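You operate a simulated robot arm through the tools that you are given. There is no shell and no other tool. Be economical: measure what you need, move in short steps, check, and stop when the job is done.

You run a simulated two-armed robot. Do the job below in one go: nothing can be reset, and whatever is moved stays where it is left.

TASK
Put two of the new filters from the top of the service trolley on the bare end of the slide top. Put the white digital gauge on the aluminium plate on the top of the arm service bench. Take the red force tester and leave it on the top of the fitting bench. Take the small coupler and put it in the green tray. Put the 500 mm amplifier card from the top of the arm service bench in the inside of the scrap tray and the 500 kN amplifier card on the shelf under the service table. The order is free. Set down upright: new filter.

It is judged by the outcome, as a careful person would: the job done as asked, and still so three seconds after it is handed in. It fails if anything else is knocked over, pushed out of place, dropped, spilled or broken.

THE ROBOT
Two 7-joint arms with fingered hands on one trunk, on a base that drives. Base frame: it is fixed to the floor where the robot stands at the start and does not move with it; the origin is under the middle of the robot, x ahead of it, y to its left, z up. Lengths are in mm, angles in degrees, forces in N, time in s.
The left shoulder is at the start at [39, 92, 1109], the right one opposite. Places, roughly: aluminium plate [1250, -7000, 1000]; bare end of the slide top [500, -2200, 1000]; green tray [-1000, -2750, 1000]; inside of the scrap tray (19x29 cm) [4640, -6860, 860]; new filter [750, 0, 1000]; red force tester [1250, -6750, 1000]; shelf under the service table [1700, -4700, 300]; small coupler [1000, -6750, 250]; top of the fitting bench (144x22 cm) [-960, -7800, 860]; white digital gauge [2000, -4750, 750]. Payload 2.1 kg a hand.
The TCP of each hand is the grasp point between the finger pads, 20 mm short of the fingertips. In the tool frame z runs along the fingers and y along their closing line. Largest opening 68 mm; the body of the gripper starts 23 mm behind the TCP. The gripper is a hand of 5 fingers: y runs from the thumb to the fingers, the wrist lies at [-10, -79, -131] in the tool frame, and closing takes about 1.5 s.
Orientation is told as [roll, pitch, yaw] about the base's x, y, z axes, in that order, counted from this pose: with the fingers straight down and the wrist toward the robot, the tool's x, y and z point along [0, 1, 0], [1, 0, 0] and [0, 0, -1] of the base frame.

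THE INTERFACE
- The arms move only by the tool servo_tool. It takes "left_increments", "right_increments" or both (then of equal length, played together; a hand with none holds still); each is text: rows parted by semicolons, each of 6 numbers parted by spaces: the shift along the base's x, y, z in mm, then the turn, a rotation vector about the base's x, y, z in degrees. In form: tx ty tz rx ry rz; .... A call has 1 to 12 rows; each row shifts and turns the commanded pose from where the row before left it. "left_fingers" and "right_fingers" are, for a hand that has rows, the opening, from 0 (shut) to 1 (fully open), set as the call begins (left out, the last holds). A row lasts 0.2 s, in which the tool goes at most 50 mm and 8.6 degrees; a call with a longer step from one row to the next is refused whole, and so is a gripper value outside its range. Where a pose cannot be reached the arm comes as near as it can. A force on the tool above 40 N (or 10 N above the force at the start of the call, whichever is more), or a blocked arm, ends the call early, and 0.2 s more pass. The fingers move at their own pace (about 153 mm/s each) and stop on an object; they squeeze with about 25 N. The grip force told is the motor's: it shows also when the fingers shut on nothing. Time passes only in rows, and 0.2 s behind the last, so rows that do not move let the fingers close. The reply holds the time, the measured pose of the TCP, the force on the tool along the base axes, the opening and the grip force, in the units named above and with some noise, with the torque about the TCP (base axes, N m) and any sound that the robot's microphone picked up.
- Cameras (640 x 400 px; columns grow to the right, rows downward): "scene" is now at [128.4, -0, 1274.9]; the picture's right is [-0.00, -1.00, 0.00], its down [-0.47, 0.00, -0.89] and it looks along [0.89, -0.00, -0.47] (base axes); focal length 284 px, centre (320, 200). "left" rides on the left gripper at [-54, -58, -72] in its tool frame; the picture's right is [-0.57, -0.39, 0.73], its down [0.73, -0.64, 0.23] and it looks along [0.38, 0.66, 0.65] (tool axes); focal length 226 px, centre (320, 200). "right" rides on the right gripper at [54, -58, -72] in its tool frame; the picture's right is [-0.57, 0.39, -0.73], its down [-0.73, -0.64, 0.23] and it looks along [-0.38, 0.66, 0.65] (tool axes); focal length 226 px, centre (320, 200). There is no depth. A picture from a camera that has moved, and an enlarged one, comes with that camera's place and axes in the base frame and with its lens.
- camera(camera): a new picture of that camera. It takes no simulated time.
- slide_trunk(by): slides the trunk up (or, below 0, down) by that many mm; the arms and the scene camera ride with it, the base frame stays. It gives what a move gives, with no picture.
- base_move(legs): drives the robot by 1 to 6 legs, each [ahead, left, turn to the left] in mm, mm and degrees, along the robot's own axes; the way and the turn of a leg run together, so that a leg with both is an arc; at most 1500 mm and 180 degrees a leg. The arms and the cameras ride along, it lands a little off, and it stops where it bumps. It gives what a move gives.
- curl_fingers(index, middle, ring, little, thumb_bend, thumb_turn, hand): sets how far each is bent, from 0 (flat) to 1 (curled in); at 0.3 the hand is open as for a grip, at 0.7 the pads meet at the TCP. One left out holds its place. A second passes; each finger stops where it meets its share of the squeeze, and holds until it gets a number again. A gripper value or a shape takes the hand back. It gives what a move gives, with no picture; readings hold the bend of each and the force on index, middle, ring, little, thumb and palm. thumb_turn goes from beside the hand (0) to across from the fingers (1), as for a grip.
- preshape(shape, hand): the hand has 5 fingers and takes this shape, open, in about a second: jaw (thumb against the fingers, like two jaws); tri (thumb and two fingers); tip (a fingertip pinch); poke (one finger out to press); point (the index stretched); flat (the hand flat); cup (the hand cupped); fist (a fist). The gripper value then closes the fingers along that shape, each until it touches; the sizes above hold for jaw. It gives what a move gives, with no picture.
- head_to(pan, tilt): turns the head with the scene camera to pan (to the left, within 86 degrees either way) and tilt (down, from -29 to 69), counted from straight ahead of the robot. It gives what a move gives.
- close_up(camera, box): a new picture of the part [left, top, right, bottom] of that camera's present view, enlarged. It takes no simulated time.
- hand_in(): hands the job in; it is judged then, once.

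Work in short steps. Places have to be worked out from the pictures, the camera data and where the tool is seen: move nearer, look again, correct. Check each grasp and each placing, and mend what went wrong. You have 207 turns and 190 pictures in all, those below and enlarged ones among them. Open the grippers and draw the arms clear of the work before you hand the job in, unless the task says otherwise.

The tools are called after ">>>" as a command line: name --argument value ..., lists and objects as JSON in quotes. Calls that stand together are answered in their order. servo_tool: Moves the arms, as the interface text tells. Its arguments: {"type":"object","properties":{"left_increments":{"type":"string"},"left_fingers":{"type":"number"},"right_increments":{"type":"string"},"right_fingers":{"type":"number"}},"required":[]} The other tools are called the same way: slide_trunk (by) slides the trunk up or down; preshape (shape, hand) gives the hand a shape; curl_fingers (index, middle, ring, little, thumb_bend, thumb_turn, hand) moves the fingers one by one; base_move (legs) drives the base; head_to (pan, tilt) turns the head that bears the scene camera; camera (camera) takes a picture; close_up (camera, box) takes an enlarged picture of a part of a camera's view; hand_in () hands the job in.

At the start:

```text
t: 0.0
left_tool_pos: [310.7, 177.2, 1084.2]
left_ee_rot: [-0.1, -0.1, 0.0]
left_wrist_force: [0.1, -0.6, 0.0]
left_wrist_torque: [0.0, 0.0, -0.01]
left_gripper_width: 67.8
left_gripper_force: 0.1
left_shape: jaw
left_bend: [0.3, 0.3, 0.3, 0.3, 0.3, 0.98]
left_finger forces: [0.0, 0.1, 0.0, 0.0, 0.1, 0.0]
right_tool_pos: [334.1, -88.0, 1147.0]
right_ee_rot: [0.0, 0.0, 0.0]
right_wrist_force: [0.5, -0.6, -0.8]
right_wrist_torque: [-0.03, 0.0, 0.03]
right_gripper_width: 67.6
right_gripper_force: 0.1
right_shape: jaw
right_bend: [0.3, 0.3, 0.3, 0.3, 0.3, 0.98]
right_finger forces: [0.1, 0.0, 0.0, 0.1, 0.0, 0.0]
trunk travel left (down, up): [-350.0, 554.0]
robot x, y, heading: [-0.6, -1.2, 0.2]
head pan, tilt: [-0.1, 27.7]
```

scene: 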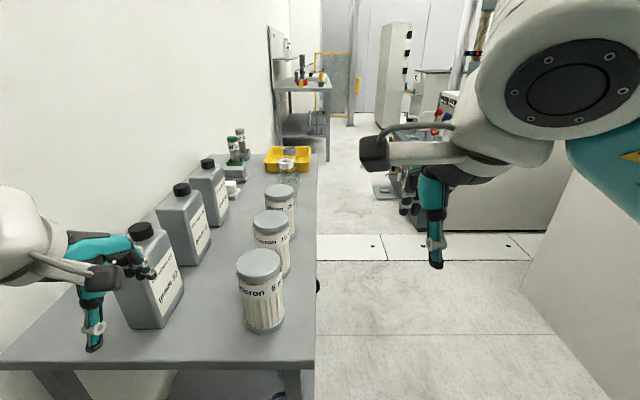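
right: 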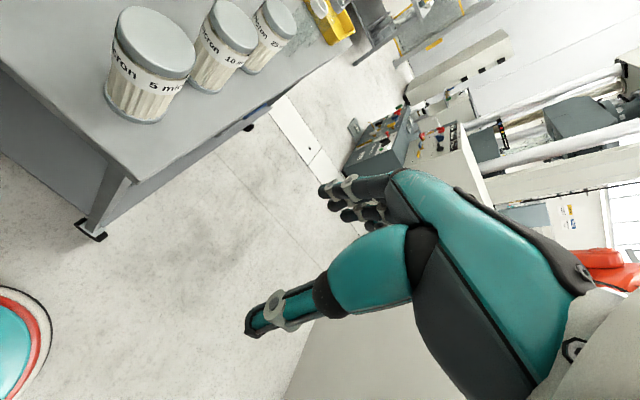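
left: 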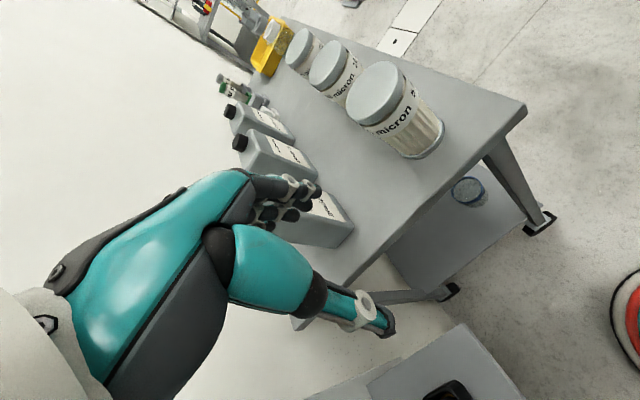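

The first pictures show three filters on the trolley ahead. I enlarge the view to read labels and to gauge places.

>>> close_up --camera "scene" --box '[200, 120, 340, 340]'

>>> close_up --camera "scene" --box '[240, 20, 480, 170]'

```text
1.82 times, centred on (270, 230) of scene
camera zoom: at [128.4, 0.0, 1274.9], right [0.0, -1.0, 0.0], down [-0.47, 0.0, -0.89], along [0.89, 0.0, -0.47], focal length 516 px, centre (411, 146)
```

zoom: 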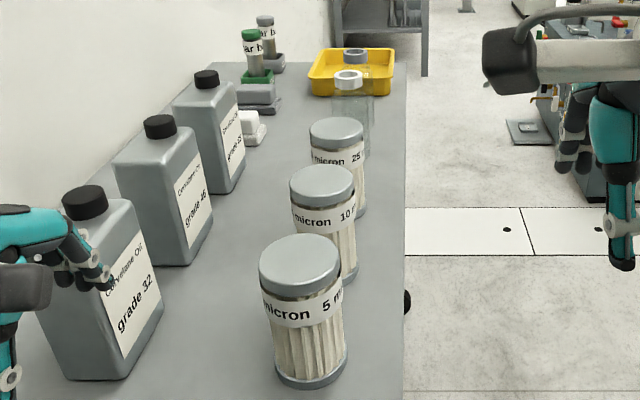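

```text
2.67 times, centred on (360, 95) of scene
camera zoom: at [128.4, 0.0, 1274.9], right [0.0, -1.0, 0.0], down [-0.47, 0.0, -0.89], along [0.89, 0.0, -0.47], focal length 756 px, centre (213, 480)
```

zoom: 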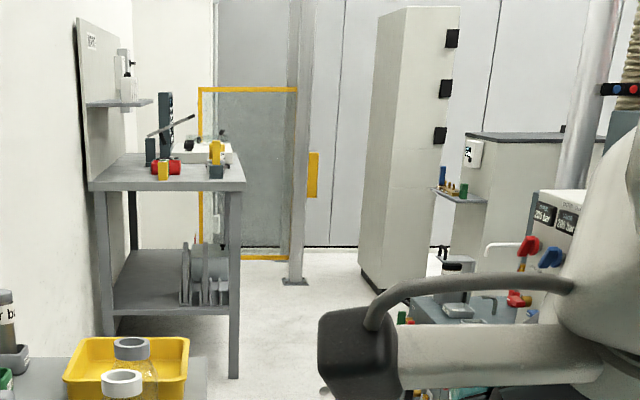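

Filters are about 68 mm across the lid, tops at about z 980, the nearest at about (478, 95). I widen the left hand to learn how the opening depends on bend.

>>> curl_fingers --hand "left" --index 0.15 --middle 0.15 --ring 0.15 --little 0.15 --thumb_bend 0.15 --thumb_turn 1

>>> servo_tool --left_increments "30 -20 10 0 0 0; 40 -20 10 0 0 0; 40 -20 10 0 0 0; 40 -20 0 0 0 0"

>>> camera --camera "scene"

>>> camera --camera "left"

```text
t: 1.0
left_tool_pos: [311.7, 177.6, 1084.3]
left_ee_rot: [-0.1, 0.0, 0.0]
left_wrist_force: [-0.1, -0.7, 0.4]
left_wrist_torque: [-0.01, -0.01, 0.01]
left_gripper_width: 84.1
left_gripper_force: 0.0
left_shape: fingers
left_bend: [0.15, 0.15, 0.15, 0.15, 0.15, 0.97]
left_finger forces: [0.0, 0.1, 0.0, 0.0, 0.0, 0.1]
right_tool_pos: [333.5, -87.8, 1147.0]
right_ee_rot: [0.0, 0.1, 0.0]
right_wrist_force: [-0.5, -0.1, -0.5]
right_wrist_torque: [0.01, 0.0, -0.02]
right_gripper_width: 67.6
right_gripper_force: 0.0
right_shape: jaw
right_bend: [0.3, 0.3, 0.3, 0.3, 0.3, 0.98]
right_finger forces: [0.1, 0.0, 0.1, 0.0, 0.0, 0.1]
trunk travel left (down, up): [-350.0, 554.0]
robot x, y, heading: [1.3, 0.2, -0.0]
head pan, tilt: [-0.1, 27.7]
```

```text
t: 2.0
left_tool_pos: [462.4, 94.8, 1113.3]
left_ee_rot: [0.1, -0.1, 0.0]
left_wrist_force: [-0.5, 0.6, -0.1]
left_wrist_torque: [-0.01, -0.03, -0.02]
left_gripper_width: 84.1
left_gripper_force: 0.0
left_shape: fingers
left_bend: [0.15, 0.15, 0.15, 0.15, 0.15, 0.97]
left_finger forces: [0.0, 0.0, 0.0, 0.1, 0.0, 0.1]
right_tool_pos: [333.8, -88.8, 1148.4]
right_ee_rot: [0.1, 0.0, 0.0]
right_wrist_force: [-0.1, -0.3, 0.6]
right_wrist_torque: [-0.01, 0.0, -0.01]
right_gripper_width: 67.4
right_gripper_force: 0.1
right_shape: jaw
right_bend: [0.3, 0.3, 0.3, 0.3, 0.3, 0.98]
right_finger forces: [0.0, 0.1, 0.0, 0.0, 0.0, 0.0]
trunk travel left (down, up): [-350.0, 554.0]
robot x, y, heading: [-0.6, -1.0, -0.2]
head pan, tilt: [-0.1, 27.7]
```

```text
184 pictures are left
camera scene: at [128.4, -0.2, 1274.9], right [0.0, -1.0, 0.0], down [-0.47, 0.0, -0.89], along [0.89, 0.0, -0.47], focal length 284 px, centre (320, 200)
```

scene: 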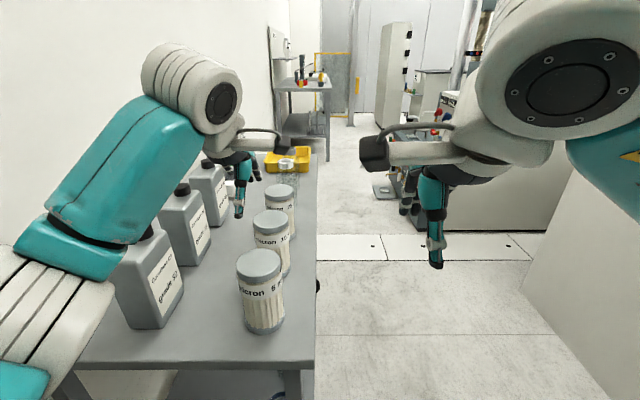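

```text
183 pictures are left
camera left: at [404.8, 40.6, 1184.9], right [-0.39, -0.56, -0.73], down [-0.64, 0.73, -0.23], along [0.66, 0.38, -0.64], focal length 226 px, centre (320, 200)
```

left: 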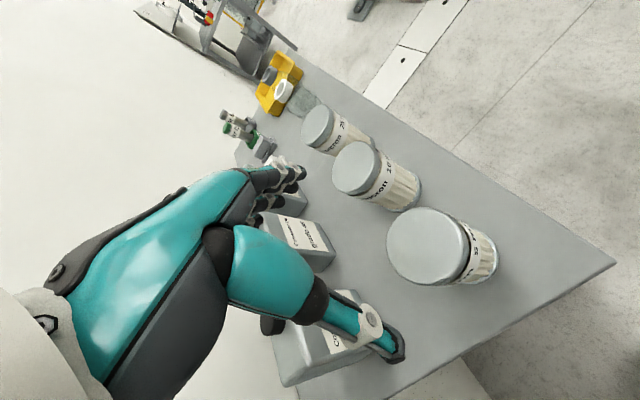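

Combining both views, the lid top of the nearest filter is at about (471, 92, 992), 68 mm wide. I open wider and bring the left hand over it, coming down part of the way.

>>> curl_fingers --hand "left" --index 0.08 --middle 0.08 --ring 0.08 --little 0.08 --thumb_bend 0.08

>>> servo_tool --left_increments "9 -3 -30 0 0 0; 0 0 -40 0 0 0; 0 0 -20 0 0 0; 0 0 0 0 0 0"

>>> camera --camera "left"

>>> close_up --camera "scene" --box '[180, 150, 340, 350]'

```text
t: 3.0
left_tool_pos: [463.0, 95.8, 1114.0]
left_ee_rot: [0.0, 0.0, 0.0]
left_wrist_force: [-0.3, 0.6, -0.2]
left_wrist_torque: [0.0, -0.01, -0.02]
left_gripper_width: 92.8
left_gripper_force: 0.0
left_shape: fingers
left_bend: [0.08, 0.08, 0.08, 0.08, 0.08, 0.96]
left_finger forces: [0.0, 0.0, 0.0, 0.0, 0.0, 0.0]
right_tool_pos: [333.4, -88.5, 1148.3]
right_ee_rot: [0.0, 0.0, 0.0]
right_wrist_force: [0.5, 0.1, 0.2]
right_wrist_torque: [-0.01, 0.0, -0.03]
right_gripper_width: 67.6
right_gripper_force: 0.0
right_shape: jaw
right_bend: [0.3, 0.3, 0.3, 0.3, 0.3, 0.98]
right_finger forces: [0.1, 0.0, 0.0, 0.0, 0.0, 0.0]
trunk travel left (down, up): [-350.0, 554.0]
robot x, y, heading: [0.2, 1.2, -0.1]
head pan, tilt: [-0.1, 27.7]
```

```text
t: 4.0
left_tool_pos: [469.3, 94.2, 1023.7]
left_ee_rot: [0.0, 0.1, -0.1]
left_wrist_force: [0.2, -0.6, 0.0]
left_wrist_torque: [0.04, -0.01, 0.0]
left_gripper_width: 93.2
left_gripper_force: 0.0
left_shape: fingers
left_bend: [0.08, 0.08, 0.08, 0.08, 0.08, 0.96]
left_finger forces: [0.0, 0.0, 0.0, 0.0, 0.0, 0.0]
right_tool_pos: [334.4, -87.7, 1147.2]
right_ee_rot: [0.0, 0.1, -0.1]
right_wrist_force: [0.5, 0.7, -0.9]
right_wrist_torque: [-0.02, -0.04, 0.0]
right_gripper_width: 68.1
right_gripper_force: 0.0
right_shape: jaw
right_bend: [0.3, 0.3, 0.3, 0.3, 0.3, 0.98]
right_finger forces: [0.1, 0.0, 0.1, 0.0, 0.0, 0.0]
trunk travel left (down, up): [-350.0, 554.0]
robot x, y, heading: [-1.6, 3.2, -0.0]
head pan, tilt: [-0.1, 27.7]
```

```text
182 pictures are left
camera left: at [411.0, 39.6, 1094.9], right [-0.39, -0.57, -0.73], down [-0.64, 0.73, -0.23], along [0.66, 0.38, -0.65], focal length 226 px, centre (320, 200)
```

left: 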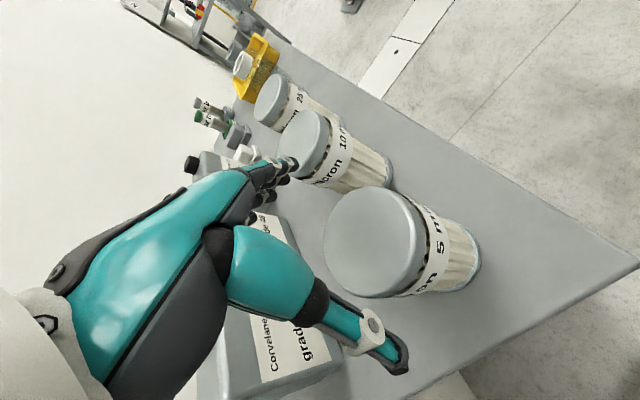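

```text
2.00 times, centred on (260, 250) of scene
camera zoom: at [128.4, 0.0, 1274.9], right [0.0, -1.0, 0.0], down [-0.47, 0.0, -0.89], along [0.89, 0.0, -0.47], focal length 567 px, centre (440, 100)
```

zoom: 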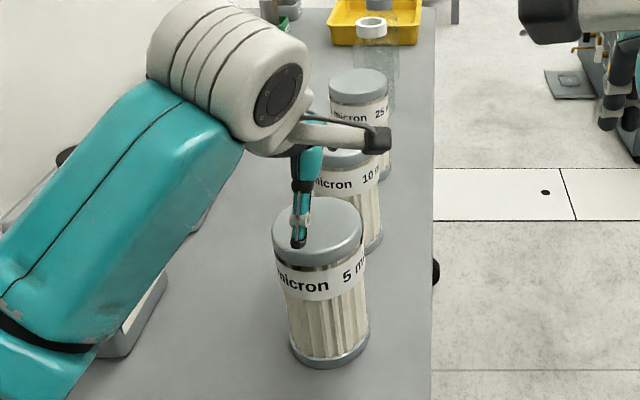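

Views agree on the lid centre at about (466, 90). I nudge and lower around the lid, watching for force.

>>> servo_tool --left_increments "-3 -4 -10 0 0 0; 0 0 -15 0 0 0; 0 0 -12 0 0 0; 0 0 -12 0 0 0"

>>> camera --camera "left"

>>> close_up --camera "scene" --box '[180, 150, 340, 350]'

```text
t: 5.0
left_tool_pos: [467.7, 88.3, 975.1]
left_ee_rot: [0.0, 0.0, 0.0]
left_wrist_force: [-0.4, -0.5, 0.3]
left_wrist_torque: [-0.01, 0.03, 0.03]
left_gripper_width: 93.2
left_gripper_force: 0.1
left_shape: fingers
left_bend: [0.08, 0.08, 0.08, 0.08, 0.08, 0.96]
left_finger forces: [0.0, 0.0, 0.0, 0.0, 0.0, 0.1]
right_tool_pos: [334.4, -89.4, 1146.9]
right_ee_rot: [0.0, 0.0, 0.0]
right_wrist_force: [0.0, -0.1, 0.0]
right_wrist_torque: [0.01, -0.03, -0.01]
right_gripper_width: 67.7
right_gripper_force: 0.0
right_shape: jaw
right_bend: [0.3, 0.3, 0.3, 0.3, 0.3, 0.98]
right_finger forces: [0.1, 0.1, 0.0, 0.1, 0.0, 0.0]
trunk travel left (down, up): [-350.0, 554.0]
robot x, y, heading: [0.7, -1.3, -0.1]
head pan, tilt: [-0.1, 27.7]
```

```text
180 pictures are left
camera left: at [409.4, 34.5, 1046.4], right [-0.39, -0.57, -0.73], down [-0.64, 0.73, -0.23], along [0.66, 0.38, -0.65], focal length 226 px, centre (320, 200)
```

left: 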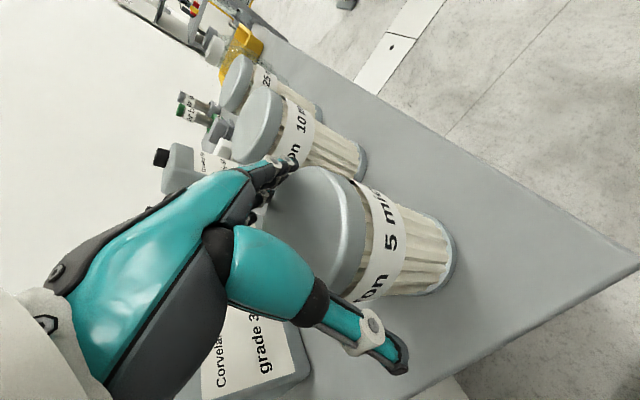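

```text
2.00 times, centred on (260, 250) of scene
camera zoom: at [128.4, 0.0, 1274.9], right [0.0, -1.0, 0.0], down [-0.47, 0.0, -0.89], along [0.89, 0.0, -0.47], focal length 567 px, centre (440, 100)
```

zoom: 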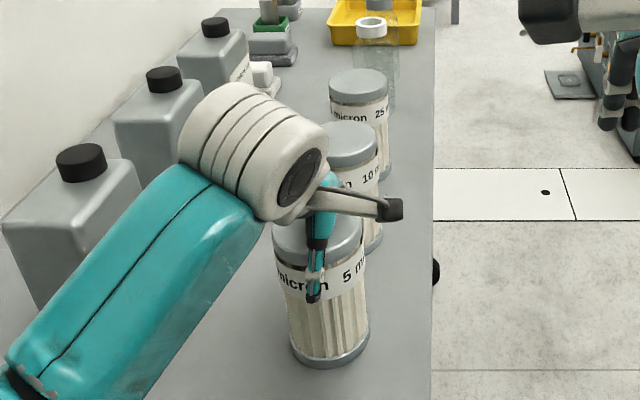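

The lid sits between thumb and fingers with no contact force. I close the left hand.

>>> servo_tool --left_increments "0 0 0 0 0 0; 0 0 0 0 0 0; 0 0 0 0 0 0; 0 0 0 0 0 0; 0 0 0 0 0 0; 0 0 0 0 0 0; 0 0 0 0 0 0; 0 0 0 0 0 0" --left_fingers 0

>>> camera --camera "left"

```text
t: 6.8
left_tool_pos: [466.5, 88.6, 975.9]
left_ee_rot: [0.1, 0.0, 0.0]
left_wrist_force: [2.3, -2.6, 11.8]
left_wrist_torque: [0.03, -0.31, -0.11]
left_gripper_width: 55.1
left_gripper_force: 24.9
left_shape: jaw
left_bend: [0.22, 0.3, 0.3, 0.32, 0.49, 0.98]
left_finger forces: [21.5, 7.9, 4.4, 1.9, 33.1, 0.0]
right_tool_pos: [332.1, -88.9, 1149.5]
right_ee_rot: [-0.1, 0.0, 0.0]
right_wrist_force: [-0.5, 0.5, -0.3]
right_wrist_torque: [0.01, -0.01, 0.01]
right_gripper_width: 68.0
right_gripper_force: 0.0
right_shape: jaw
right_bend: [0.3, 0.3, 0.3, 0.3, 0.3, 0.98]
right_finger forces: [0.1, 0.1, 0.1, 0.1, 0.0, 0.1]
trunk travel left (down, up): [-350.0, 554.0]
robot x, y, heading: [-2.8, 1.5, 0.2]
head pan, tilt: [-0.1, 27.7]
```

```text
178 pictures are left
camera left: at [408.8, 34.1, 1047.0], right [-0.39, -0.57, -0.73], down [-0.64, 0.73, -0.23], along [0.66, 0.38, -0.65], focal length 226 px, centre (320, 200)
```

left: 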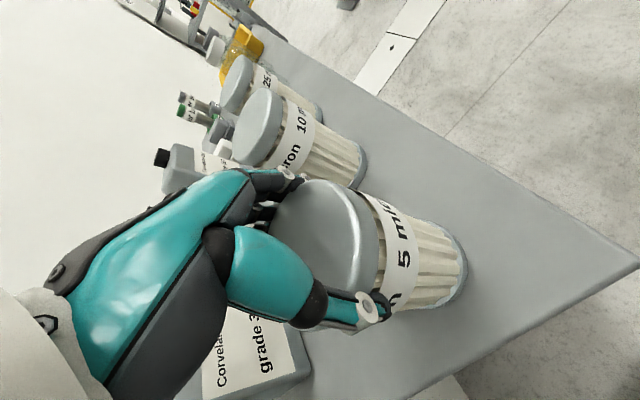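

Gripped with thumb and fingers on the lid. I lift a little and check.

>>> servo_tool --left_increments "0 0 10 0 0 0; 0 0 20 0 0 0; 0 0 30 0 0 0; 0 0 0 0 0 0"

>>> camera --camera "scene"

```text
t: 7.8
left_tool_pos: [468.2, 88.8, 1037.1]
left_ee_rot: [-0.1, 0.1, -0.1]
left_wrist_force: [0.0, -0.5, -1.4]
left_wrist_torque: [-0.04, 0.03, 0.02]
left_gripper_width: 55.0
left_gripper_force: 24.7
left_shape: jaw
left_bend: [0.22, 0.3, 0.3, 0.33, 0.49, 0.97]
left_finger forces: [18.9, 7.9, 3.8, 1.7, 32.0, 0.0]
right_tool_pos: [333.8, -88.8, 1147.3]
right_ee_rot: [0.0, 0.0, 0.1]
right_wrist_force: [-0.1, -0.3, -0.5]
right_wrist_torque: [0.0, 0.0, 0.0]
right_gripper_width: 67.6
right_gripper_force: 0.2
right_shape: jaw
right_bend: [0.3, 0.3, 0.3, 0.3, 0.3, 0.98]
right_finger forces: [0.0, 0.0, 0.1, 0.0, 0.0, 0.0]
trunk travel left (down, up): [-350.0, 554.0]
robot x, y, heading: [-0.5, -0.8, -0.2]
head pan, tilt: [-0.1, 27.7]
```

```text
177 pictures are left
camera scene: at [128.6, 0.0, 1274.8], right [0.0, -1.0, 0.0], down [-0.47, 0.0, -0.89], along [0.89, 0.0, -0.47], focal length 284 px, centre (320, 200)
```

scene: 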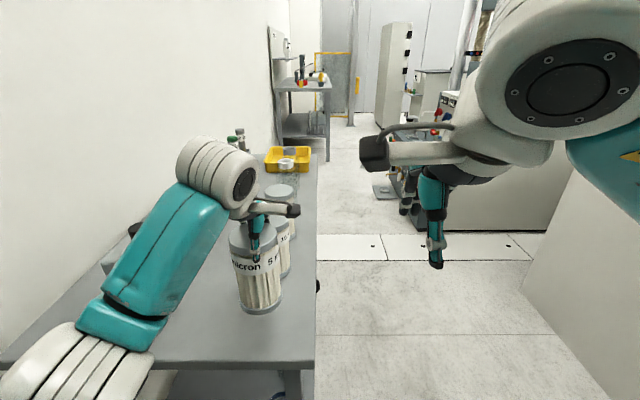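

Holding well and upright. I raise and draw back the left hand with the filter, and open the right hand wide.

>>> servo_tool --left_increments "0 0 40 0 0 0; -10 0 45 0 0 0; -40 10 20 0 0 0; -45 15 10 0 0 0; -45 15 0 0 0 0; 0 0 0 0 0 0"

>>> curl_fingers --hand "right" --index 0.08 --middle 0.08 --ring 0.08 --little 0.08 --thumb_bend 0.08 --thumb_turn 1

>>> base_move --legs '[[0, 100, 0]]'

>>> camera --camera "scene"

>>> camera --camera "right"

```text
t: 9.2
left_tool_pos: [329.0, 128.1, 1149.2]
left_ee_rot: [0.0, 0.0, 0.1]
left_wrist_force: [-0.1, 0.7, -2.6]
left_wrist_torque: [-0.02, 0.0, 0.04]
left_gripper_width: 54.9
left_gripper_force: 25.0
left_shape: jaw
left_bend: [0.22, 0.3, 0.3, 0.34, 0.5, 0.96]
left_finger forces: [18.4, 7.8, 3.8, 2.0, 31.5, 0.0]
right_tool_pos: [334.9, -86.8, 1147.1]
right_ee_rot: [-0.1, 0.0, 0.1]
right_wrist_force: [-0.6, 0.5, -0.5]
right_wrist_torque: [-0.01, -0.01, 0.0]
right_gripper_width: 67.5
right_gripper_force: 0.0
right_shape: jaw
right_bend: [0.3, 0.3, 0.3, 0.3, 0.3, 0.98]
right_finger forces: [0.0, 0.0, 0.1, 0.0, 0.0, 0.0]
trunk travel left (down, up): [-350.0, 554.0]
robot x, y, heading: [2.6, 5.8, 0.0]
head pan, tilt: [-0.1, 27.7]
```

```text
t: 10.2
left_tool_pos: [327.1, 128.3, 1149.6]
left_ee_rot: [0.1, 0.0, 0.0]
left_wrist_force: [0.3, -0.4, -3.2]
left_wrist_torque: [-0.01, 0.03, 0.05]
left_gripper_width: 55.1
left_gripper_force: 25.3
left_shape: jaw
left_bend: [0.22, 0.3, 0.3, 0.34, 0.5, 0.96]
left_finger forces: [18.4, 7.8, 3.8, 2.0, 31.4, 0.0]
right_tool_pos: [335.0, -88.5, 1148.1]
right_ee_rot: [0.0, 0.0, -0.1]
right_wrist_force: [0.6, -0.2, -0.6]
right_wrist_torque: [-0.01, 0.0, 0.01]
right_gripper_width: 93.1
right_gripper_force: 0.1
right_shape: fingers
right_bend: [0.08, 0.08, 0.08, 0.08, 0.09, 0.96]
right_finger forces: [0.0, 0.0, 0.1, 0.1, 0.1, 0.0]
trunk travel left (down, up): [-350.0, 554.0]
robot x, y, heading: [1.1, 0.5, -0.0]
head pan, tilt: [-0.1, 27.7]
```

```text
t: 11.3
left_tool_pos: [327.3, 227.8, 1149.1]
left_ee_rot: [0.0, 0.1, 0.2]
left_wrist_force: [0.3, 0.4, -3.1]
left_wrist_torque: [-0.04, 0.03, 0.03]
left_gripper_width: 55.0
left_gripper_force: 25.0
left_shape: jaw
left_bend: [0.22, 0.3, 0.3, 0.34, 0.5, 0.96]
left_finger forces: [18.4, 7.7, 3.7, 2.1, 31.4, 0.0]
right_tool_pos: [334.5, 11.7, 1147.5]
right_ee_rot: [-0.1, 0.0, 0.1]
right_wrist_force: [-0.8, 0.3, -1.6]
right_wrist_torque: [-0.01, -0.01, 0.03]
right_gripper_width: 92.9
right_gripper_force: 0.1
right_shape: fingers
right_bend: [0.08, 0.08, 0.08, 0.08, 0.08, 0.96]
right_finger forces: [0.0, 0.0, 0.0, 0.0, 0.0, 0.0]
trunk travel left (down, up): [-350.0, 554.0]
robot x, y, heading: [1.9, 98.0, 0.2]
head pan, tilt: [-0.1, 27.7]
```

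```text
176 pictures are left
camera scene: at [128.5, 99.8, 1274.9], right [0.0, -1.0, 0.0], down [-0.47, 0.0, -0.89], along [0.89, 0.0, -0.47], focal length 284 px, centre (320, 200)
```

scene: 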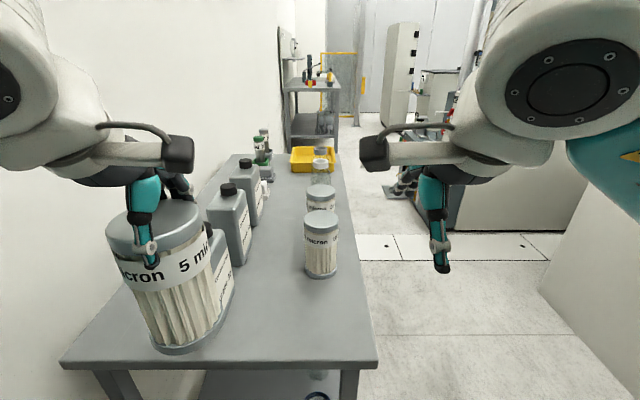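

```text
175 pictures are left
camera right: at [275.2, 65.8, 1219.8], right [0.39, -0.57, 0.73], down [-0.64, -0.73, -0.23], along [0.66, -0.38, -0.65], focal length 226 px, centre (320, 200)
```

right: 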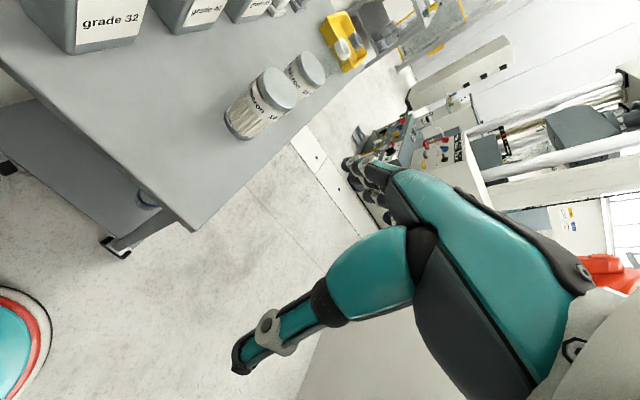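

The 10 micron lid is at about (584, 95, 992). I bring the right hand above it.

>>> servo_tool --right_increments "40 12 0 0 0 0; 45 14 0 0 0 0; 45 14 -10 0 0 0; 45 14 -20 0 0 0; 40 14 -30 0 0 0; 34 14 -30 0 0 0; 0 0 -20 0 0 0; 0 0 0 0 0 0"

>>> camera --camera "right"

>>> close_up --camera "scene" --box '[240, 120, 400, 320]'

```text
refused: row 4 steps farther than a row can; nothing moved
```

```text
174 pictures are left
camera right: at [275.2, 65.8, 1219.8], right [0.39, -0.57, 0.73], down [-0.64, -0.73, -0.23], along [0.66, -0.38, -0.65], focal length 226 px, centre (320, 200)
```

right: 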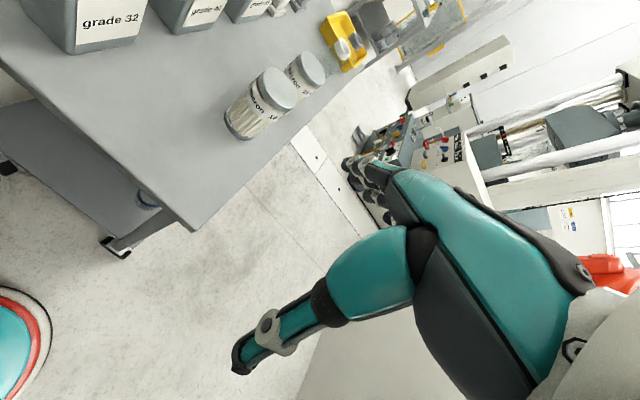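

```text
2.00 times, centred on (320, 220) of scene
camera zoom: at [128.5, 99.8, 1274.9], right [0.0, -1.0, 0.0], down [-0.47, 0.0, -0.89], along [0.89, 0.0, -0.47], focal length 567 px, centre (320, 160)
```

zoom: 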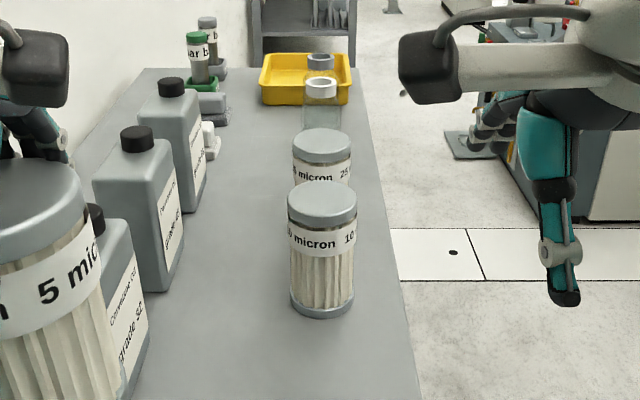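

A row was too long; I resend it in shorter steps.

>>> servo_tool --right_increments "40 12 0 0 0 0; 42 14 0 0 0 0; 42 14 -5 0 0 0; 42 14 -5 0 0 0; 42 14 -10 0 0 0; 41 14 -15 0 0 0; 0 0 -35 0 0 0; 0 0 0 0 0 0"

>>> camera --camera "right"

>>> close_up --camera "scene" --box '[240, 120, 400, 320]'

```text
t: 13.1
left_tool_pos: [326.8, 227.7, 1148.7]
left_ee_rot: [0.0, 0.0, 0.1]
left_wrist_force: [-0.2, -0.9, -2.4]
left_wrist_torque: [0.0, -0.01, 0.0]
left_gripper_width: 54.9
left_gripper_force: 25.1
left_shape: jaw
left_bend: [0.22, 0.3, 0.3, 0.34, 0.5, 0.96]
left_finger forces: [18.3, 7.7, 3.7, 2.0, 31.2, 0.0]
right_tool_pos: [503.1, 71.7, 1069.2]
right_ee_rot: [0.0, -0.1, 0.1]
right_wrist_force: [-1.2, -0.5, -0.4]
right_wrist_torque: [0.01, 0.02, -0.02]
right_gripper_width: 93.3
right_gripper_force: 0.2
right_shape: fingers
right_bend: [0.08, 0.08, 0.08, 0.08, 0.08, 0.96]
right_finger forces: [0.1, 0.1, 0.1, 0.1, 0.0, 0.0]
right hand out of reach, approached as far as the arm can: row 4, 5, 6
trunk travel left (down, up): [-350.0, 554.0]
robot x, y, heading: [-1.0, 101.7, -0.1]
head pan, tilt: [-0.1, 27.7]
```

```text
172 pictures are left
camera right: at [443.5, 125.7, 1141.8], right [0.39, -0.57, 0.73], down [-0.64, -0.73, -0.23], along [0.66, -0.38, -0.65], focal length 226 px, centre (320, 200)
```

right: 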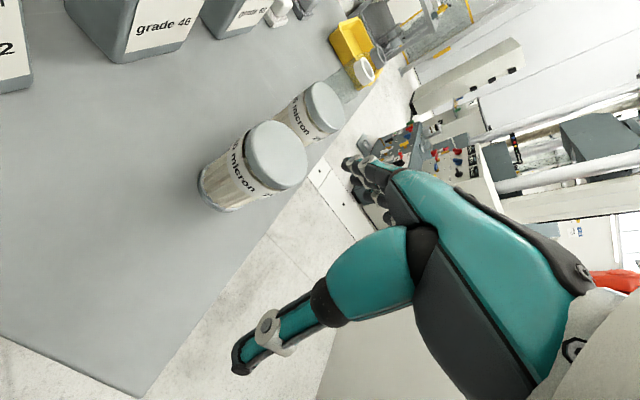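

```text
2.00 times, centred on (320, 220) of scene
camera zoom: at [128.5, 99.4, 1274.9], right [0.0, -1.0, 0.0], down [-0.47, 0.0, -0.89], along [0.89, 0.0, -0.47], focal length 567 px, centre (320, 160)
```

zoom: 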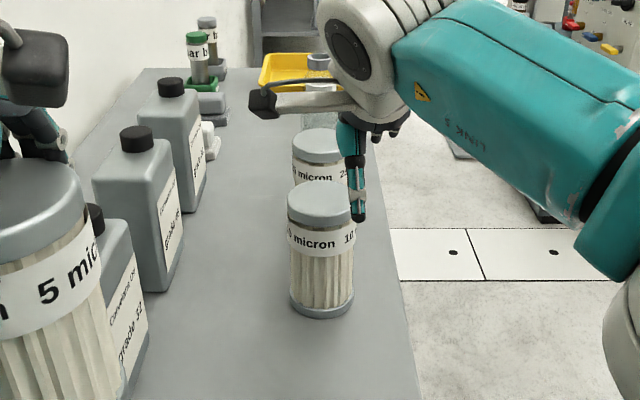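

The right arm falls short by 80 mm. The base front is well behind the trolley edge, so I raise the held filter, then drive 90 mm ahead.

>>> servo_tool --left_increments "0 0 40 0 0 0; -20 0 30 0 0 0; -30 0 0 0 0 0; 0 0 0 0 0 0"

>>> base_move --legs '[[85, 0, 0]]'

>>> camera --camera "right"

>>> camera --camera "scene"

```text
t: 14.1
left_tool_pos: [295.9, 225.7, 1170.3]
left_ee_rot: [1.8, 10.3, -0.1]
left_wrist_force: [-0.5, -0.5, -2.5]
left_wrist_torque: [0.01, 0.02, -0.01]
left_gripper_width: 55.0
left_gripper_force: 25.4
left_shape: jaw
left_bend: [0.22, 0.3, 0.3, 0.34, 0.51, 0.96]
left_finger forces: [18.2, 7.7, 3.9, 2.1, 31.2, 0.1]
right_tool_pos: [508.1, 65.8, 1065.0]
right_ee_rot: [0.0, 0.5, -0.2]
right_wrist_force: [-0.2, 0.5, -0.1]
right_wrist_torque: [-0.01, 0.01, -0.01]
right_gripper_width: 93.1
right_gripper_force: 0.1
right_shape: fingers
right_bend: [0.08, 0.08, 0.08, 0.08, 0.08, 0.96]
right_finger forces: [0.0, 0.0, 0.1, 0.0, 0.0, 0.0]
trunk travel left (down, up): [-350.0, 554.0]
robot x, y, heading: [-2.6, 96.6, -0.3]
head pan, tilt: [-0.1, 27.7]
stopped in row 4 (left hand): the arm was blocked; the commanded pose is now the measured one
```

```text
t: 15.4
left_tool_pos: [466.8, 241.8, 1152.7]
left_ee_rot: [0.9, 15.5, 2.0]
left_wrist_force: [-0.6, 1.6, -1.1]
left_wrist_torque: [-0.06, -0.07, 0.04]
left_gripper_width: 54.5
left_gripper_force: 25.1
left_shape: jaw
left_bend: [0.23, 0.31, 0.31, 0.35, 0.52, 0.94]
left_finger forces: [17.1, 8.0, 3.7, 2.1, 29.6, 0.1]
right_tool_pos: [681.2, 34.9, 1030.9]
right_ee_rot: [-4.3, 4.0, -5.5]
right_wrist_force: [0.9, -2.4, 0.2]
right_wrist_torque: [0.02, 0.04, -0.02]
right_gripper_width: 93.3
right_gripper_force: 0.0
right_shape: fingers
right_bend: [0.08, 0.08, 0.08, 0.08, 0.08, 0.96]
right_finger forces: [0.0, 0.1, 0.0, 0.1, 0.0, 0.0]
trunk travel left (down, up): [-350.0, 554.0]
robot x, y, heading: [84.4, 102.9, -1.5]
head pan, tilt: [-0.1, 27.7]
stopped in leg 1: the robot was blocked; the commanded pose is now the measured one
```

```text
170 pictures are left
camera right: at [633.6, 99.5, 1103.0], right [0.39, -0.55, 0.74], down [-0.72, -0.68, -0.13], along [0.57, -0.48, -0.66], focal length 226 px, centre (320, 200)
```

right: 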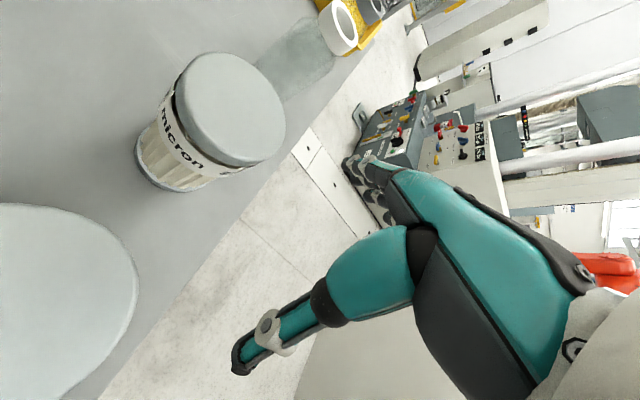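

```text
169 pictures are left
camera scene: at [324.0, 98.4, 1269.3], right [-0.03, -1.0, 0.0], down [-0.54, 0.01, -0.84], along [0.84, -0.02, -0.54], focal length 284 px, centre (320, 200)
```

scene: 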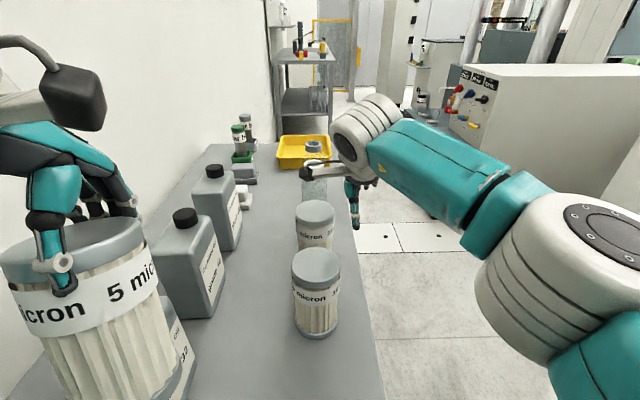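

The readings hint that the robot pitched forward when stopping. I let a moment pass without motion and read again.

>>> head_to --pan 0 --tilt 27.7

>>> camera --camera "scene"

```text
t: 16.0
left_tool_pos: [411.9, 223.6, 1148.8]
left_ee_rot: [3.1, 12.2, -0.1]
left_wrist_force: [1.2, 0.1, -2.2]
left_wrist_torque: [-0.06, -0.06, 0.0]
left_gripper_width: 54.6
left_gripper_force: 25.0
left_shape: jaw
left_bend: [0.23, 0.31, 0.31, 0.35, 0.52, 0.94]
left_finger forces: [17.7, 8.2, 3.9, 2.2, 29.9, 0.1]
right_tool_pos: [593.8, 98.4, 1045.9]
right_ee_rot: [-0.7, 0.4, 7.1]
right_wrist_force: [0.5, 0.0, 0.3]
right_wrist_torque: [0.04, 0.04, 0.01]
right_gripper_width: 93.1
right_gripper_force: 0.2
right_shape: fingers
right_bend: [0.08, 0.08, 0.08, 0.08, 0.08, 0.96]
right_finger forces: [0.0, 0.0, 0.1, 0.0, 0.0, 0.0]
trunk travel left (down, up): [-350.0, 554.0]
robot x, y, heading: [85.8, 96.5, -0.0]
head pan, tilt: [0.0, 27.7]
```

```text
168 pictures are left
camera scene: at [222.4, 95.9, 1274.0], right [0.0, -1.0, 0.0], down [-0.47, 0.0, -0.88], along [0.88, 0.0, -0.47], focal length 284 px, centre (320, 200)
```

scene: 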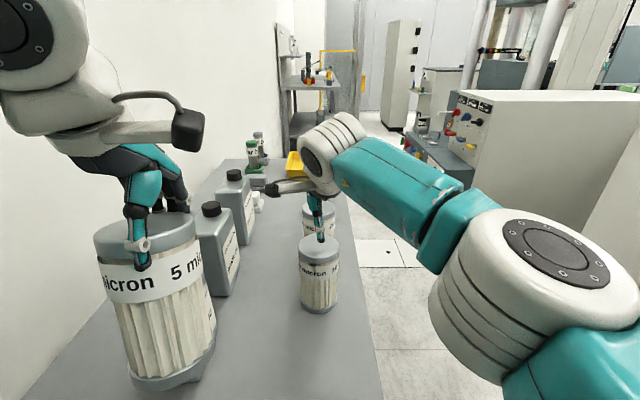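

The robot settled upright at x 86, nothing was touched. I re-measure with the right hand's camera and let it settle.

>>> servo_tool --right_increments "0 0 0 0 0 0; 0 0 0 0 0 0"

>>> camera --camera "right"

>>> close_up --camera "scene" --box '[240, 150, 400, 350]'

```text
t: 16.6
left_tool_pos: [409.6, 227.6, 1148.3]
left_ee_rot: [2.9, 12.1, -0.3]
left_wrist_force: [-0.4, -0.4, -2.3]
left_wrist_torque: [-0.06, -0.03, 0.03]
left_gripper_width: 54.7
left_gripper_force: 24.8
left_shape: jaw
left_bend: [0.23, 0.31, 0.31, 0.35, 0.52, 0.94]
left_finger forces: [17.5, 8.1, 3.7, 2.2, 30.1, 0.1]
right_tool_pos: [588.8, 97.9, 1046.8]
right_ee_rot: [-0.9, 0.2, 6.4]
right_wrist_force: [0.1, -0.6, -0.4]
right_wrist_torque: [-0.03, 0.01, 0.05]
right_gripper_width: 92.9
right_gripper_force: 0.0
right_shape: fingers
right_bend: [0.08, 0.08, 0.08, 0.08, 0.08, 0.96]
right_finger forces: [0.0, 0.0, 0.1, 0.0, 0.0, 0.0]
trunk travel left (down, up): [-350.0, 554.0]
robot x, y, heading: [84.3, 102.4, -0.5]
head pan, tilt: [0.0, 27.7]
```

```text
167 pictures are left
camera right: at [524.7, 145.8, 1118.7], right [0.45, -0.51, 0.74], down [-0.56, -0.8, -0.22], along [0.7, -0.31, -0.64], focal length 226 px, centre (320, 200)
```

right: 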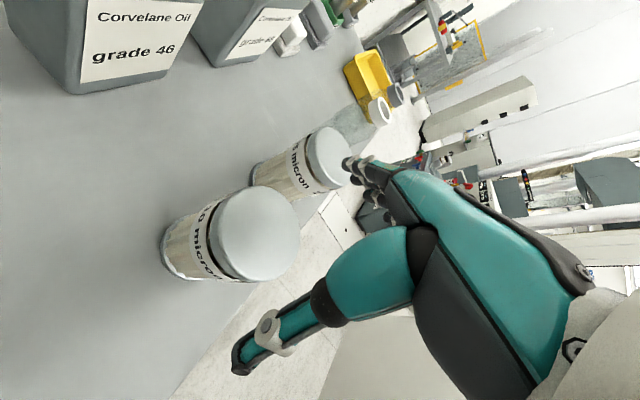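

```text
2.00 times, centred on (320, 250) of scene
camera zoom: at [213.5, 99.8, 1274.8], right [-0.01, -1.0, 0.0], down [-0.47, 0.0, -0.89], along [0.88, -0.01, -0.47], focal length 567 px, centre (320, 100)
```

zoom: 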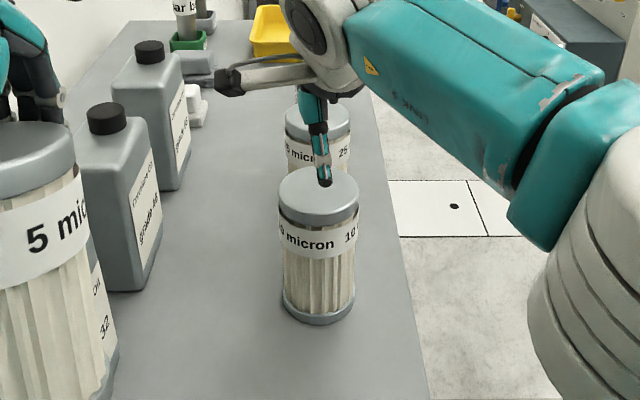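

Lid centre about (590, 101). I square the yaw, centre, and lower in two stages.

>>> servo_tool --right_increments "1 2 0 0 0 -6; 0 0 -10 0 0 0; 0 0 -15 0 0 0; 0 0 0 0 0 0"

>>> camera --camera "right"

>>> close_up --camera "scene" --box '[240, 150, 400, 350]'

```text
t: 17.6
left_tool_pos: [409.0, 226.0, 1149.4]
left_ee_rot: [2.8, 12.0, -0.3]
left_wrist_force: [0.0, -0.5, -2.3]
left_wrist_torque: [-0.02, -0.01, 0.03]
left_gripper_width: 54.6
left_gripper_force: 24.8
left_shape: jaw
left_bend: [0.23, 0.31, 0.31, 0.35, 0.52, 0.94]
left_finger forces: [17.4, 8.0, 3.7, 2.1, 30.1, 0.1]
right_tool_pos: [589.8, 100.0, 1022.4]
right_ee_rot: [-0.9, 0.1, 0.3]
right_wrist_force: [0.1, -0.2, -0.3]
right_wrist_torque: [0.0, -0.02, 0.01]
right_gripper_width: 93.0
right_gripper_force: 0.0
right_shape: fingers
right_bend: [0.08, 0.08, 0.08, 0.08, 0.08, 0.96]
right_finger forces: [0.0, 0.1, 0.0, 0.1, 0.0, 0.1]
trunk travel left (down, up): [-350.0, 554.0]
robot x, y, heading: [81.3, 102.6, -1.1]
head pan, tilt: [0.0, 27.7]
```

```text
165 pictures are left
camera right: at [531.2, 153.9, 1094.2], right [0.39, -0.55, 0.74], down [-0.64, -0.74, -0.22], along [0.66, -0.38, -0.64], focal length 226 px, centre (320, 200)
```

right: 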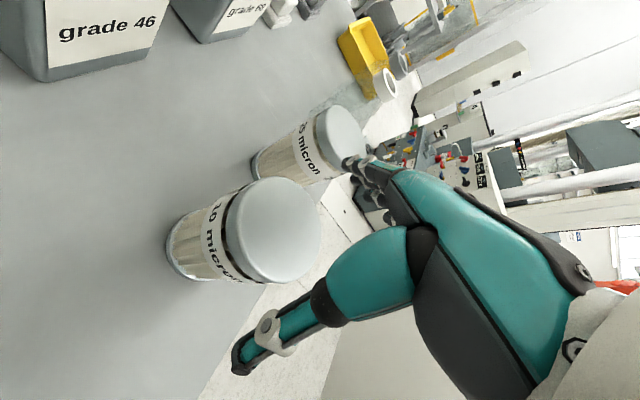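

```text
2.00 times, centred on (320, 250) of scene
camera zoom: at [212.9, 99.8, 1274.9], right [-0.01, -1.0, 0.0], down [-0.47, 0.0, -0.89], along [0.89, -0.01, -0.47], focal length 567 px, centre (320, 100)
```

zoom: 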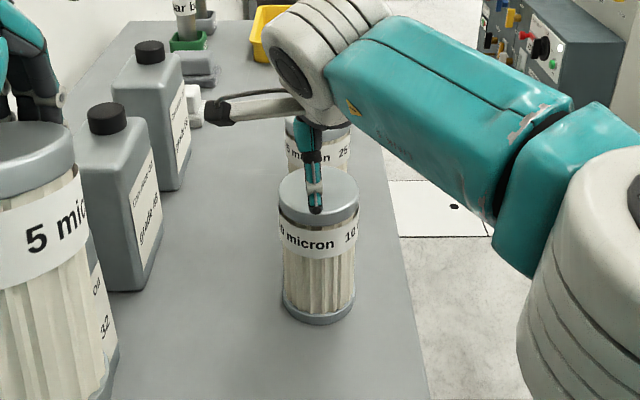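

Well aligned. I shift 3 mm in y, lower around the lid and close.

>>> servo_tool --right_increments "0 3 -10 0 0 0; 0 0 -13 0 0 0; 0 0 -12 0 0 0; 0 0 -12 0 0 0; 0 0 0 0 0 0"

>>> servo_tool --right_increments "0 0 0 0 0 0; 0 0 0 0 0 0; 0 0 0 0 0 0; 0 0 0 0 0 0; 0 0 0 0 0 0; 0 0 0 0 0 0; 0 0 0 0 0 0; 0 0 0 0 0 0" --right_fingers 0

>>> camera --camera "right"

```text
t: 18.8
left_tool_pos: [407.4, 227.2, 1150.6]
left_ee_rot: [2.8, 12.1, -0.4]
left_wrist_force: [-0.2, 0.0, -2.7]
left_wrist_torque: [-0.01, -0.05, 0.0]
left_gripper_width: 54.5
left_gripper_force: 25.6
left_shape: jaw
left_bend: [0.23, 0.31, 0.31, 0.35, 0.52, 0.94]
left_finger forces: [17.4, 8.0, 3.8, 2.1, 30.0, 0.0]
right_tool_pos: [591.1, 102.3, 974.9]
right_ee_rot: [-0.9, 0.0, 0.3]
right_wrist_force: [1.0, -0.2, 4.5]
right_wrist_torque: [0.0, -0.29, 0.0]
right_gripper_width: 95.5
right_gripper_force: 2.5
right_shape: fingers
right_bend: [0.06, 0.07, 0.07, 0.08, 0.08, 0.96]
right_finger forces: [2.6, 1.3, 0.8, 0.0, 0.0, 0.1]
trunk travel left (down, up): [-350.0, 554.0]
robot x, y, heading: [85.9, 100.9, -0.8]
head pan, tilt: [0.0, 27.7]
```

```text
t: 20.6
left_tool_pos: [407.1, 228.1, 1149.0]
left_ee_rot: [2.9, 12.1, -0.4]
left_wrist_force: [-1.4, 0.3, -2.3]
left_wrist_torque: [-0.05, -0.01, 0.0]
left_gripper_width: 54.9
left_gripper_force: 24.8
left_shape: jaw
left_bend: [0.23, 0.31, 0.31, 0.35, 0.52, 0.94]
left_finger forces: [17.6, 8.0, 3.7, 2.1, 30.0, 0.0]
right_tool_pos: [590.6, 102.4, 976.3]
right_ee_rot: [-0.9, 0.1, 0.3]
right_wrist_force: [6.1, 1.3, 17.7]
right_wrist_torque: [0.0, -0.31, 0.11]
right_gripper_width: 54.5
right_gripper_force: 25.2
right_shape: jaw
right_bend: [0.19, 0.3, 0.3, 0.32, 0.54, 0.98]
right_finger forces: [23.1, 8.3, 5.3, 2.2, 29.9, 0.0]
trunk travel left (down, up): [-350.0, 554.0]
robot x, y, heading: [85.2, 97.9, -0.4]
head pan, tilt: [0.0, 27.7]
```

```text
163 pictures are left
camera right: at [531.4, 157.9, 1046.9], right [0.39, -0.55, 0.74], down [-0.64, -0.74, -0.22], along [0.67, -0.38, -0.64], focal length 226 px, centre (320, 200)
```

right: 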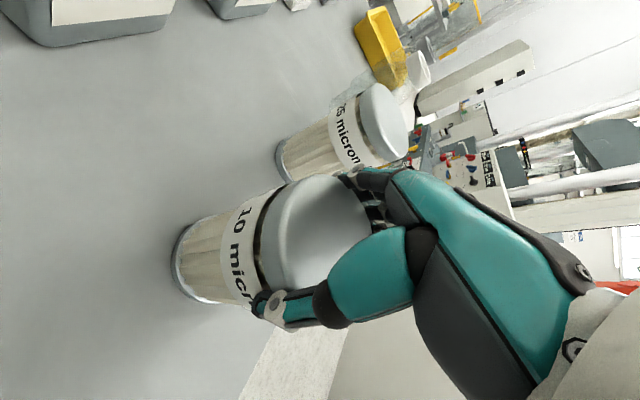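

Gripped. I lift the right filter and draw it back slowly.

>>> servo_tool --right_increments "0 0 10 0 0 0; 0 0 25 0 0 0; 0 0 30 0 0 0; 0 0 30 0 0 0; -10 0 30 0 0 0; -25 -5 25 0 0 0; -30 -10 10 0 0 0; -30 -15 0 0 0 0; -30 -20 0 0 0 0; -30 -20 0 0 0 0; -20 -10 0 0 0 0; 0 0 0 0 0 0"

>>> camera --camera "scene"

```text
t: 23.2
left_tool_pos: [408.1, 227.1, 1150.4]
left_ee_rot: [2.9, 12.1, -0.5]
left_wrist_force: [-0.6, 0.1, -2.5]
left_wrist_torque: [-0.01, -0.04, -0.02]
left_gripper_width: 55.1
left_gripper_force: 24.9
left_shape: jaw
left_bend: [0.23, 0.31, 0.31, 0.35, 0.52, 0.94]
left_finger forces: [17.4, 8.0, 3.7, 2.2, 30.1, 0.1]
right_tool_pos: [414.3, 20.0, 1136.0]
right_ee_rot: [-0.9, 0.2, 0.3]
right_wrist_force: [-0.3, 0.2, -2.3]
right_wrist_torque: [0.0, -0.03, 0.0]
right_gripper_width: 54.7
right_gripper_force: 25.2
right_shape: jaw
right_bend: [0.21, 0.3, 0.3, 0.34, 0.54, 0.97]
right_finger forces: [19.3, 7.6, 3.9, 2.0, 31.5, 0.1]
trunk travel left (down, up): [-350.0, 554.0]
robot x, y, heading: [86.1, 101.7, -0.6]
head pan, tilt: [0.0, 27.7]
```

```text
162 pictures are left
camera scene: at [213.0, 99.6, 1274.9], right [-0.01, -1.0, 0.0], down [-0.47, 0.0, -0.89], along [0.89, -0.01, -0.47], focal length 284 px, centre (320, 200)
```

scene: 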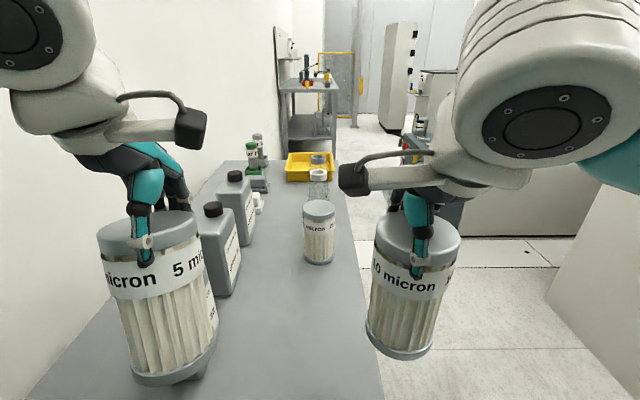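

Both filters are held clear. I back away 200 mm gently, then look to the right for the way.

>>> base_move --legs '[[-100, 0, 0], [-100, 0, 0]]'

>>> head_to --pan -45 --tilt 15

>>> camera --camera "scene"

>>> head_to --pan -86 --tilt 15

>>> camera --camera "scene"

```text
t: 25.1
left_tool_pos: [210.0, 228.0, 1148.7]
left_ee_rot: [3.0, 12.0, -0.3]
left_wrist_force: [-0.1, -0.3, -2.4]
left_wrist_torque: [-0.05, -0.04, 0.0]
left_gripper_width: 54.8
left_gripper_force: 24.6
left_shape: jaw
left_bend: [0.23, 0.31, 0.31, 0.35, 0.52, 0.94]
left_finger forces: [17.3, 8.0, 3.7, 2.3, 30.0, 0.1]
right_tool_pos: [214.9, 22.4, 1136.5]
right_ee_rot: [-0.9, 0.0, 0.3]
right_wrist_force: [-0.2, 0.3, -2.5]
right_wrist_torque: [0.06, 0.01, 0.0]
right_gripper_width: 54.5
right_gripper_force: 24.8
right_shape: jaw
right_bend: [0.21, 0.3, 0.3, 0.34, 0.54, 0.97]
right_finger forces: [19.3, 7.7, 3.9, 2.0, 31.5, 0.0]
trunk travel left (down, up): [-350.0, 554.0]
robot x, y, heading: [-115.5, 102.0, -0.7]
head pan, tilt: [0.0, 27.7]
```

```text
t: 26.2
left_tool_pos: [209.7, 229.2, 1149.7]
left_ee_rot: [2.9, 12.0, -0.3]
left_wrist_force: [0.8, -0.1, -2.2]
left_wrist_torque: [0.01, 0.01, -0.04]
left_gripper_width: 54.9
left_gripper_force: 25.2
left_shape: jaw
left_bend: [0.23, 0.31, 0.31, 0.35, 0.52, 0.94]
left_finger forces: [17.4, 8.0, 3.7, 2.1, 29.9, 0.1]
right_tool_pos: [214.6, 21.2, 1135.9]
right_ee_rot: [-0.9, 0.1, 0.3]
right_wrist_force: [-0.3, -0.3, -2.0]
right_wrist_torque: [0.03, 0.02, 0.0]
right_gripper_width: 54.7
right_gripper_force: 24.9
right_shape: jaw
right_bend: [0.21, 0.3, 0.3, 0.34, 0.54, 0.97]
right_finger forces: [19.3, 7.6, 3.8, 2.0, 31.4, 0.0]
trunk travel left (down, up): [-350.0, 554.0]
robot x, y, heading: [-114.4, 105.7, -0.6]
head pan, tilt: [-45.0, 15.0]
```

```text
161 pictures are left
camera scene: at [-11.7, 35.9, 1295.4], right [-0.71, -0.7, 0.0], down [-0.18, 0.18, -0.97], along [0.68, -0.69, -0.26], focal length 284 px, centre (320, 200)
```

scene: 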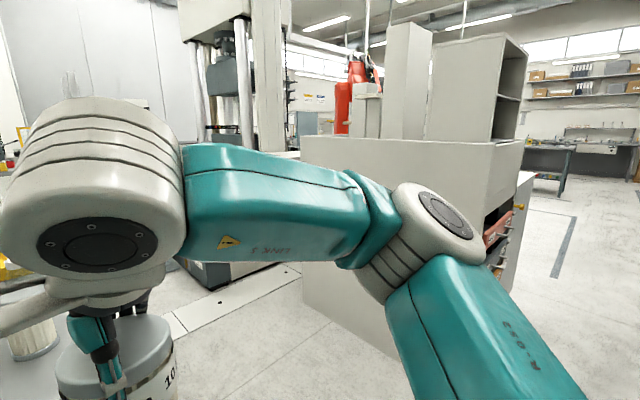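

```text
t: 27.3
left_tool_pos: [209.7, 228.5, 1149.5]
left_ee_rot: [2.9, 12.0, -0.4]
left_wrist_force: [0.1, 0.4, -3.0]
left_wrist_torque: [-0.02, -0.03, 0.0]
left_gripper_width: 54.5
left_gripper_force: 24.6
left_shape: jaw
left_bend: [0.23, 0.31, 0.31, 0.35, 0.52, 0.94]
left_finger forces: [17.4, 8.0, 3.8, 2.2, 30.0, 0.1]
right_tool_pos: [214.2, 22.7, 1135.3]
right_ee_rot: [-0.9, 0.1, 0.4]
right_wrist_force: [0.0, 0.3, -2.4]
right_wrist_torque: [0.01, 0.04, 0.0]
right_gripper_width: 54.8
right_gripper_force: 25.0
right_shape: jaw
right_bend: [0.21, 0.3, 0.3, 0.34, 0.54, 0.97]
right_finger forces: [19.3, 7.6, 3.9, 2.0, 31.5, 0.0]
trunk travel left (down, up): [-350.0, 554.0]
robot x, y, heading: [-116.8, 105.9, -0.7]
head pan, tilt: [-85.9, 15.0]
```

```text
160 pictures are left
camera scene: at [-71.4, 9.4, 1295.4], right [-1.0, -0.06, 0.0], down [-0.02, 0.26, -0.97], along [0.06, -0.96, -0.26], focal length 284 px, centre (320, 200)
```

scene: 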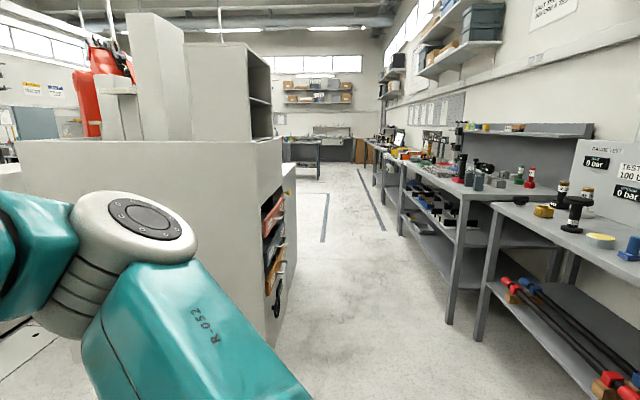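

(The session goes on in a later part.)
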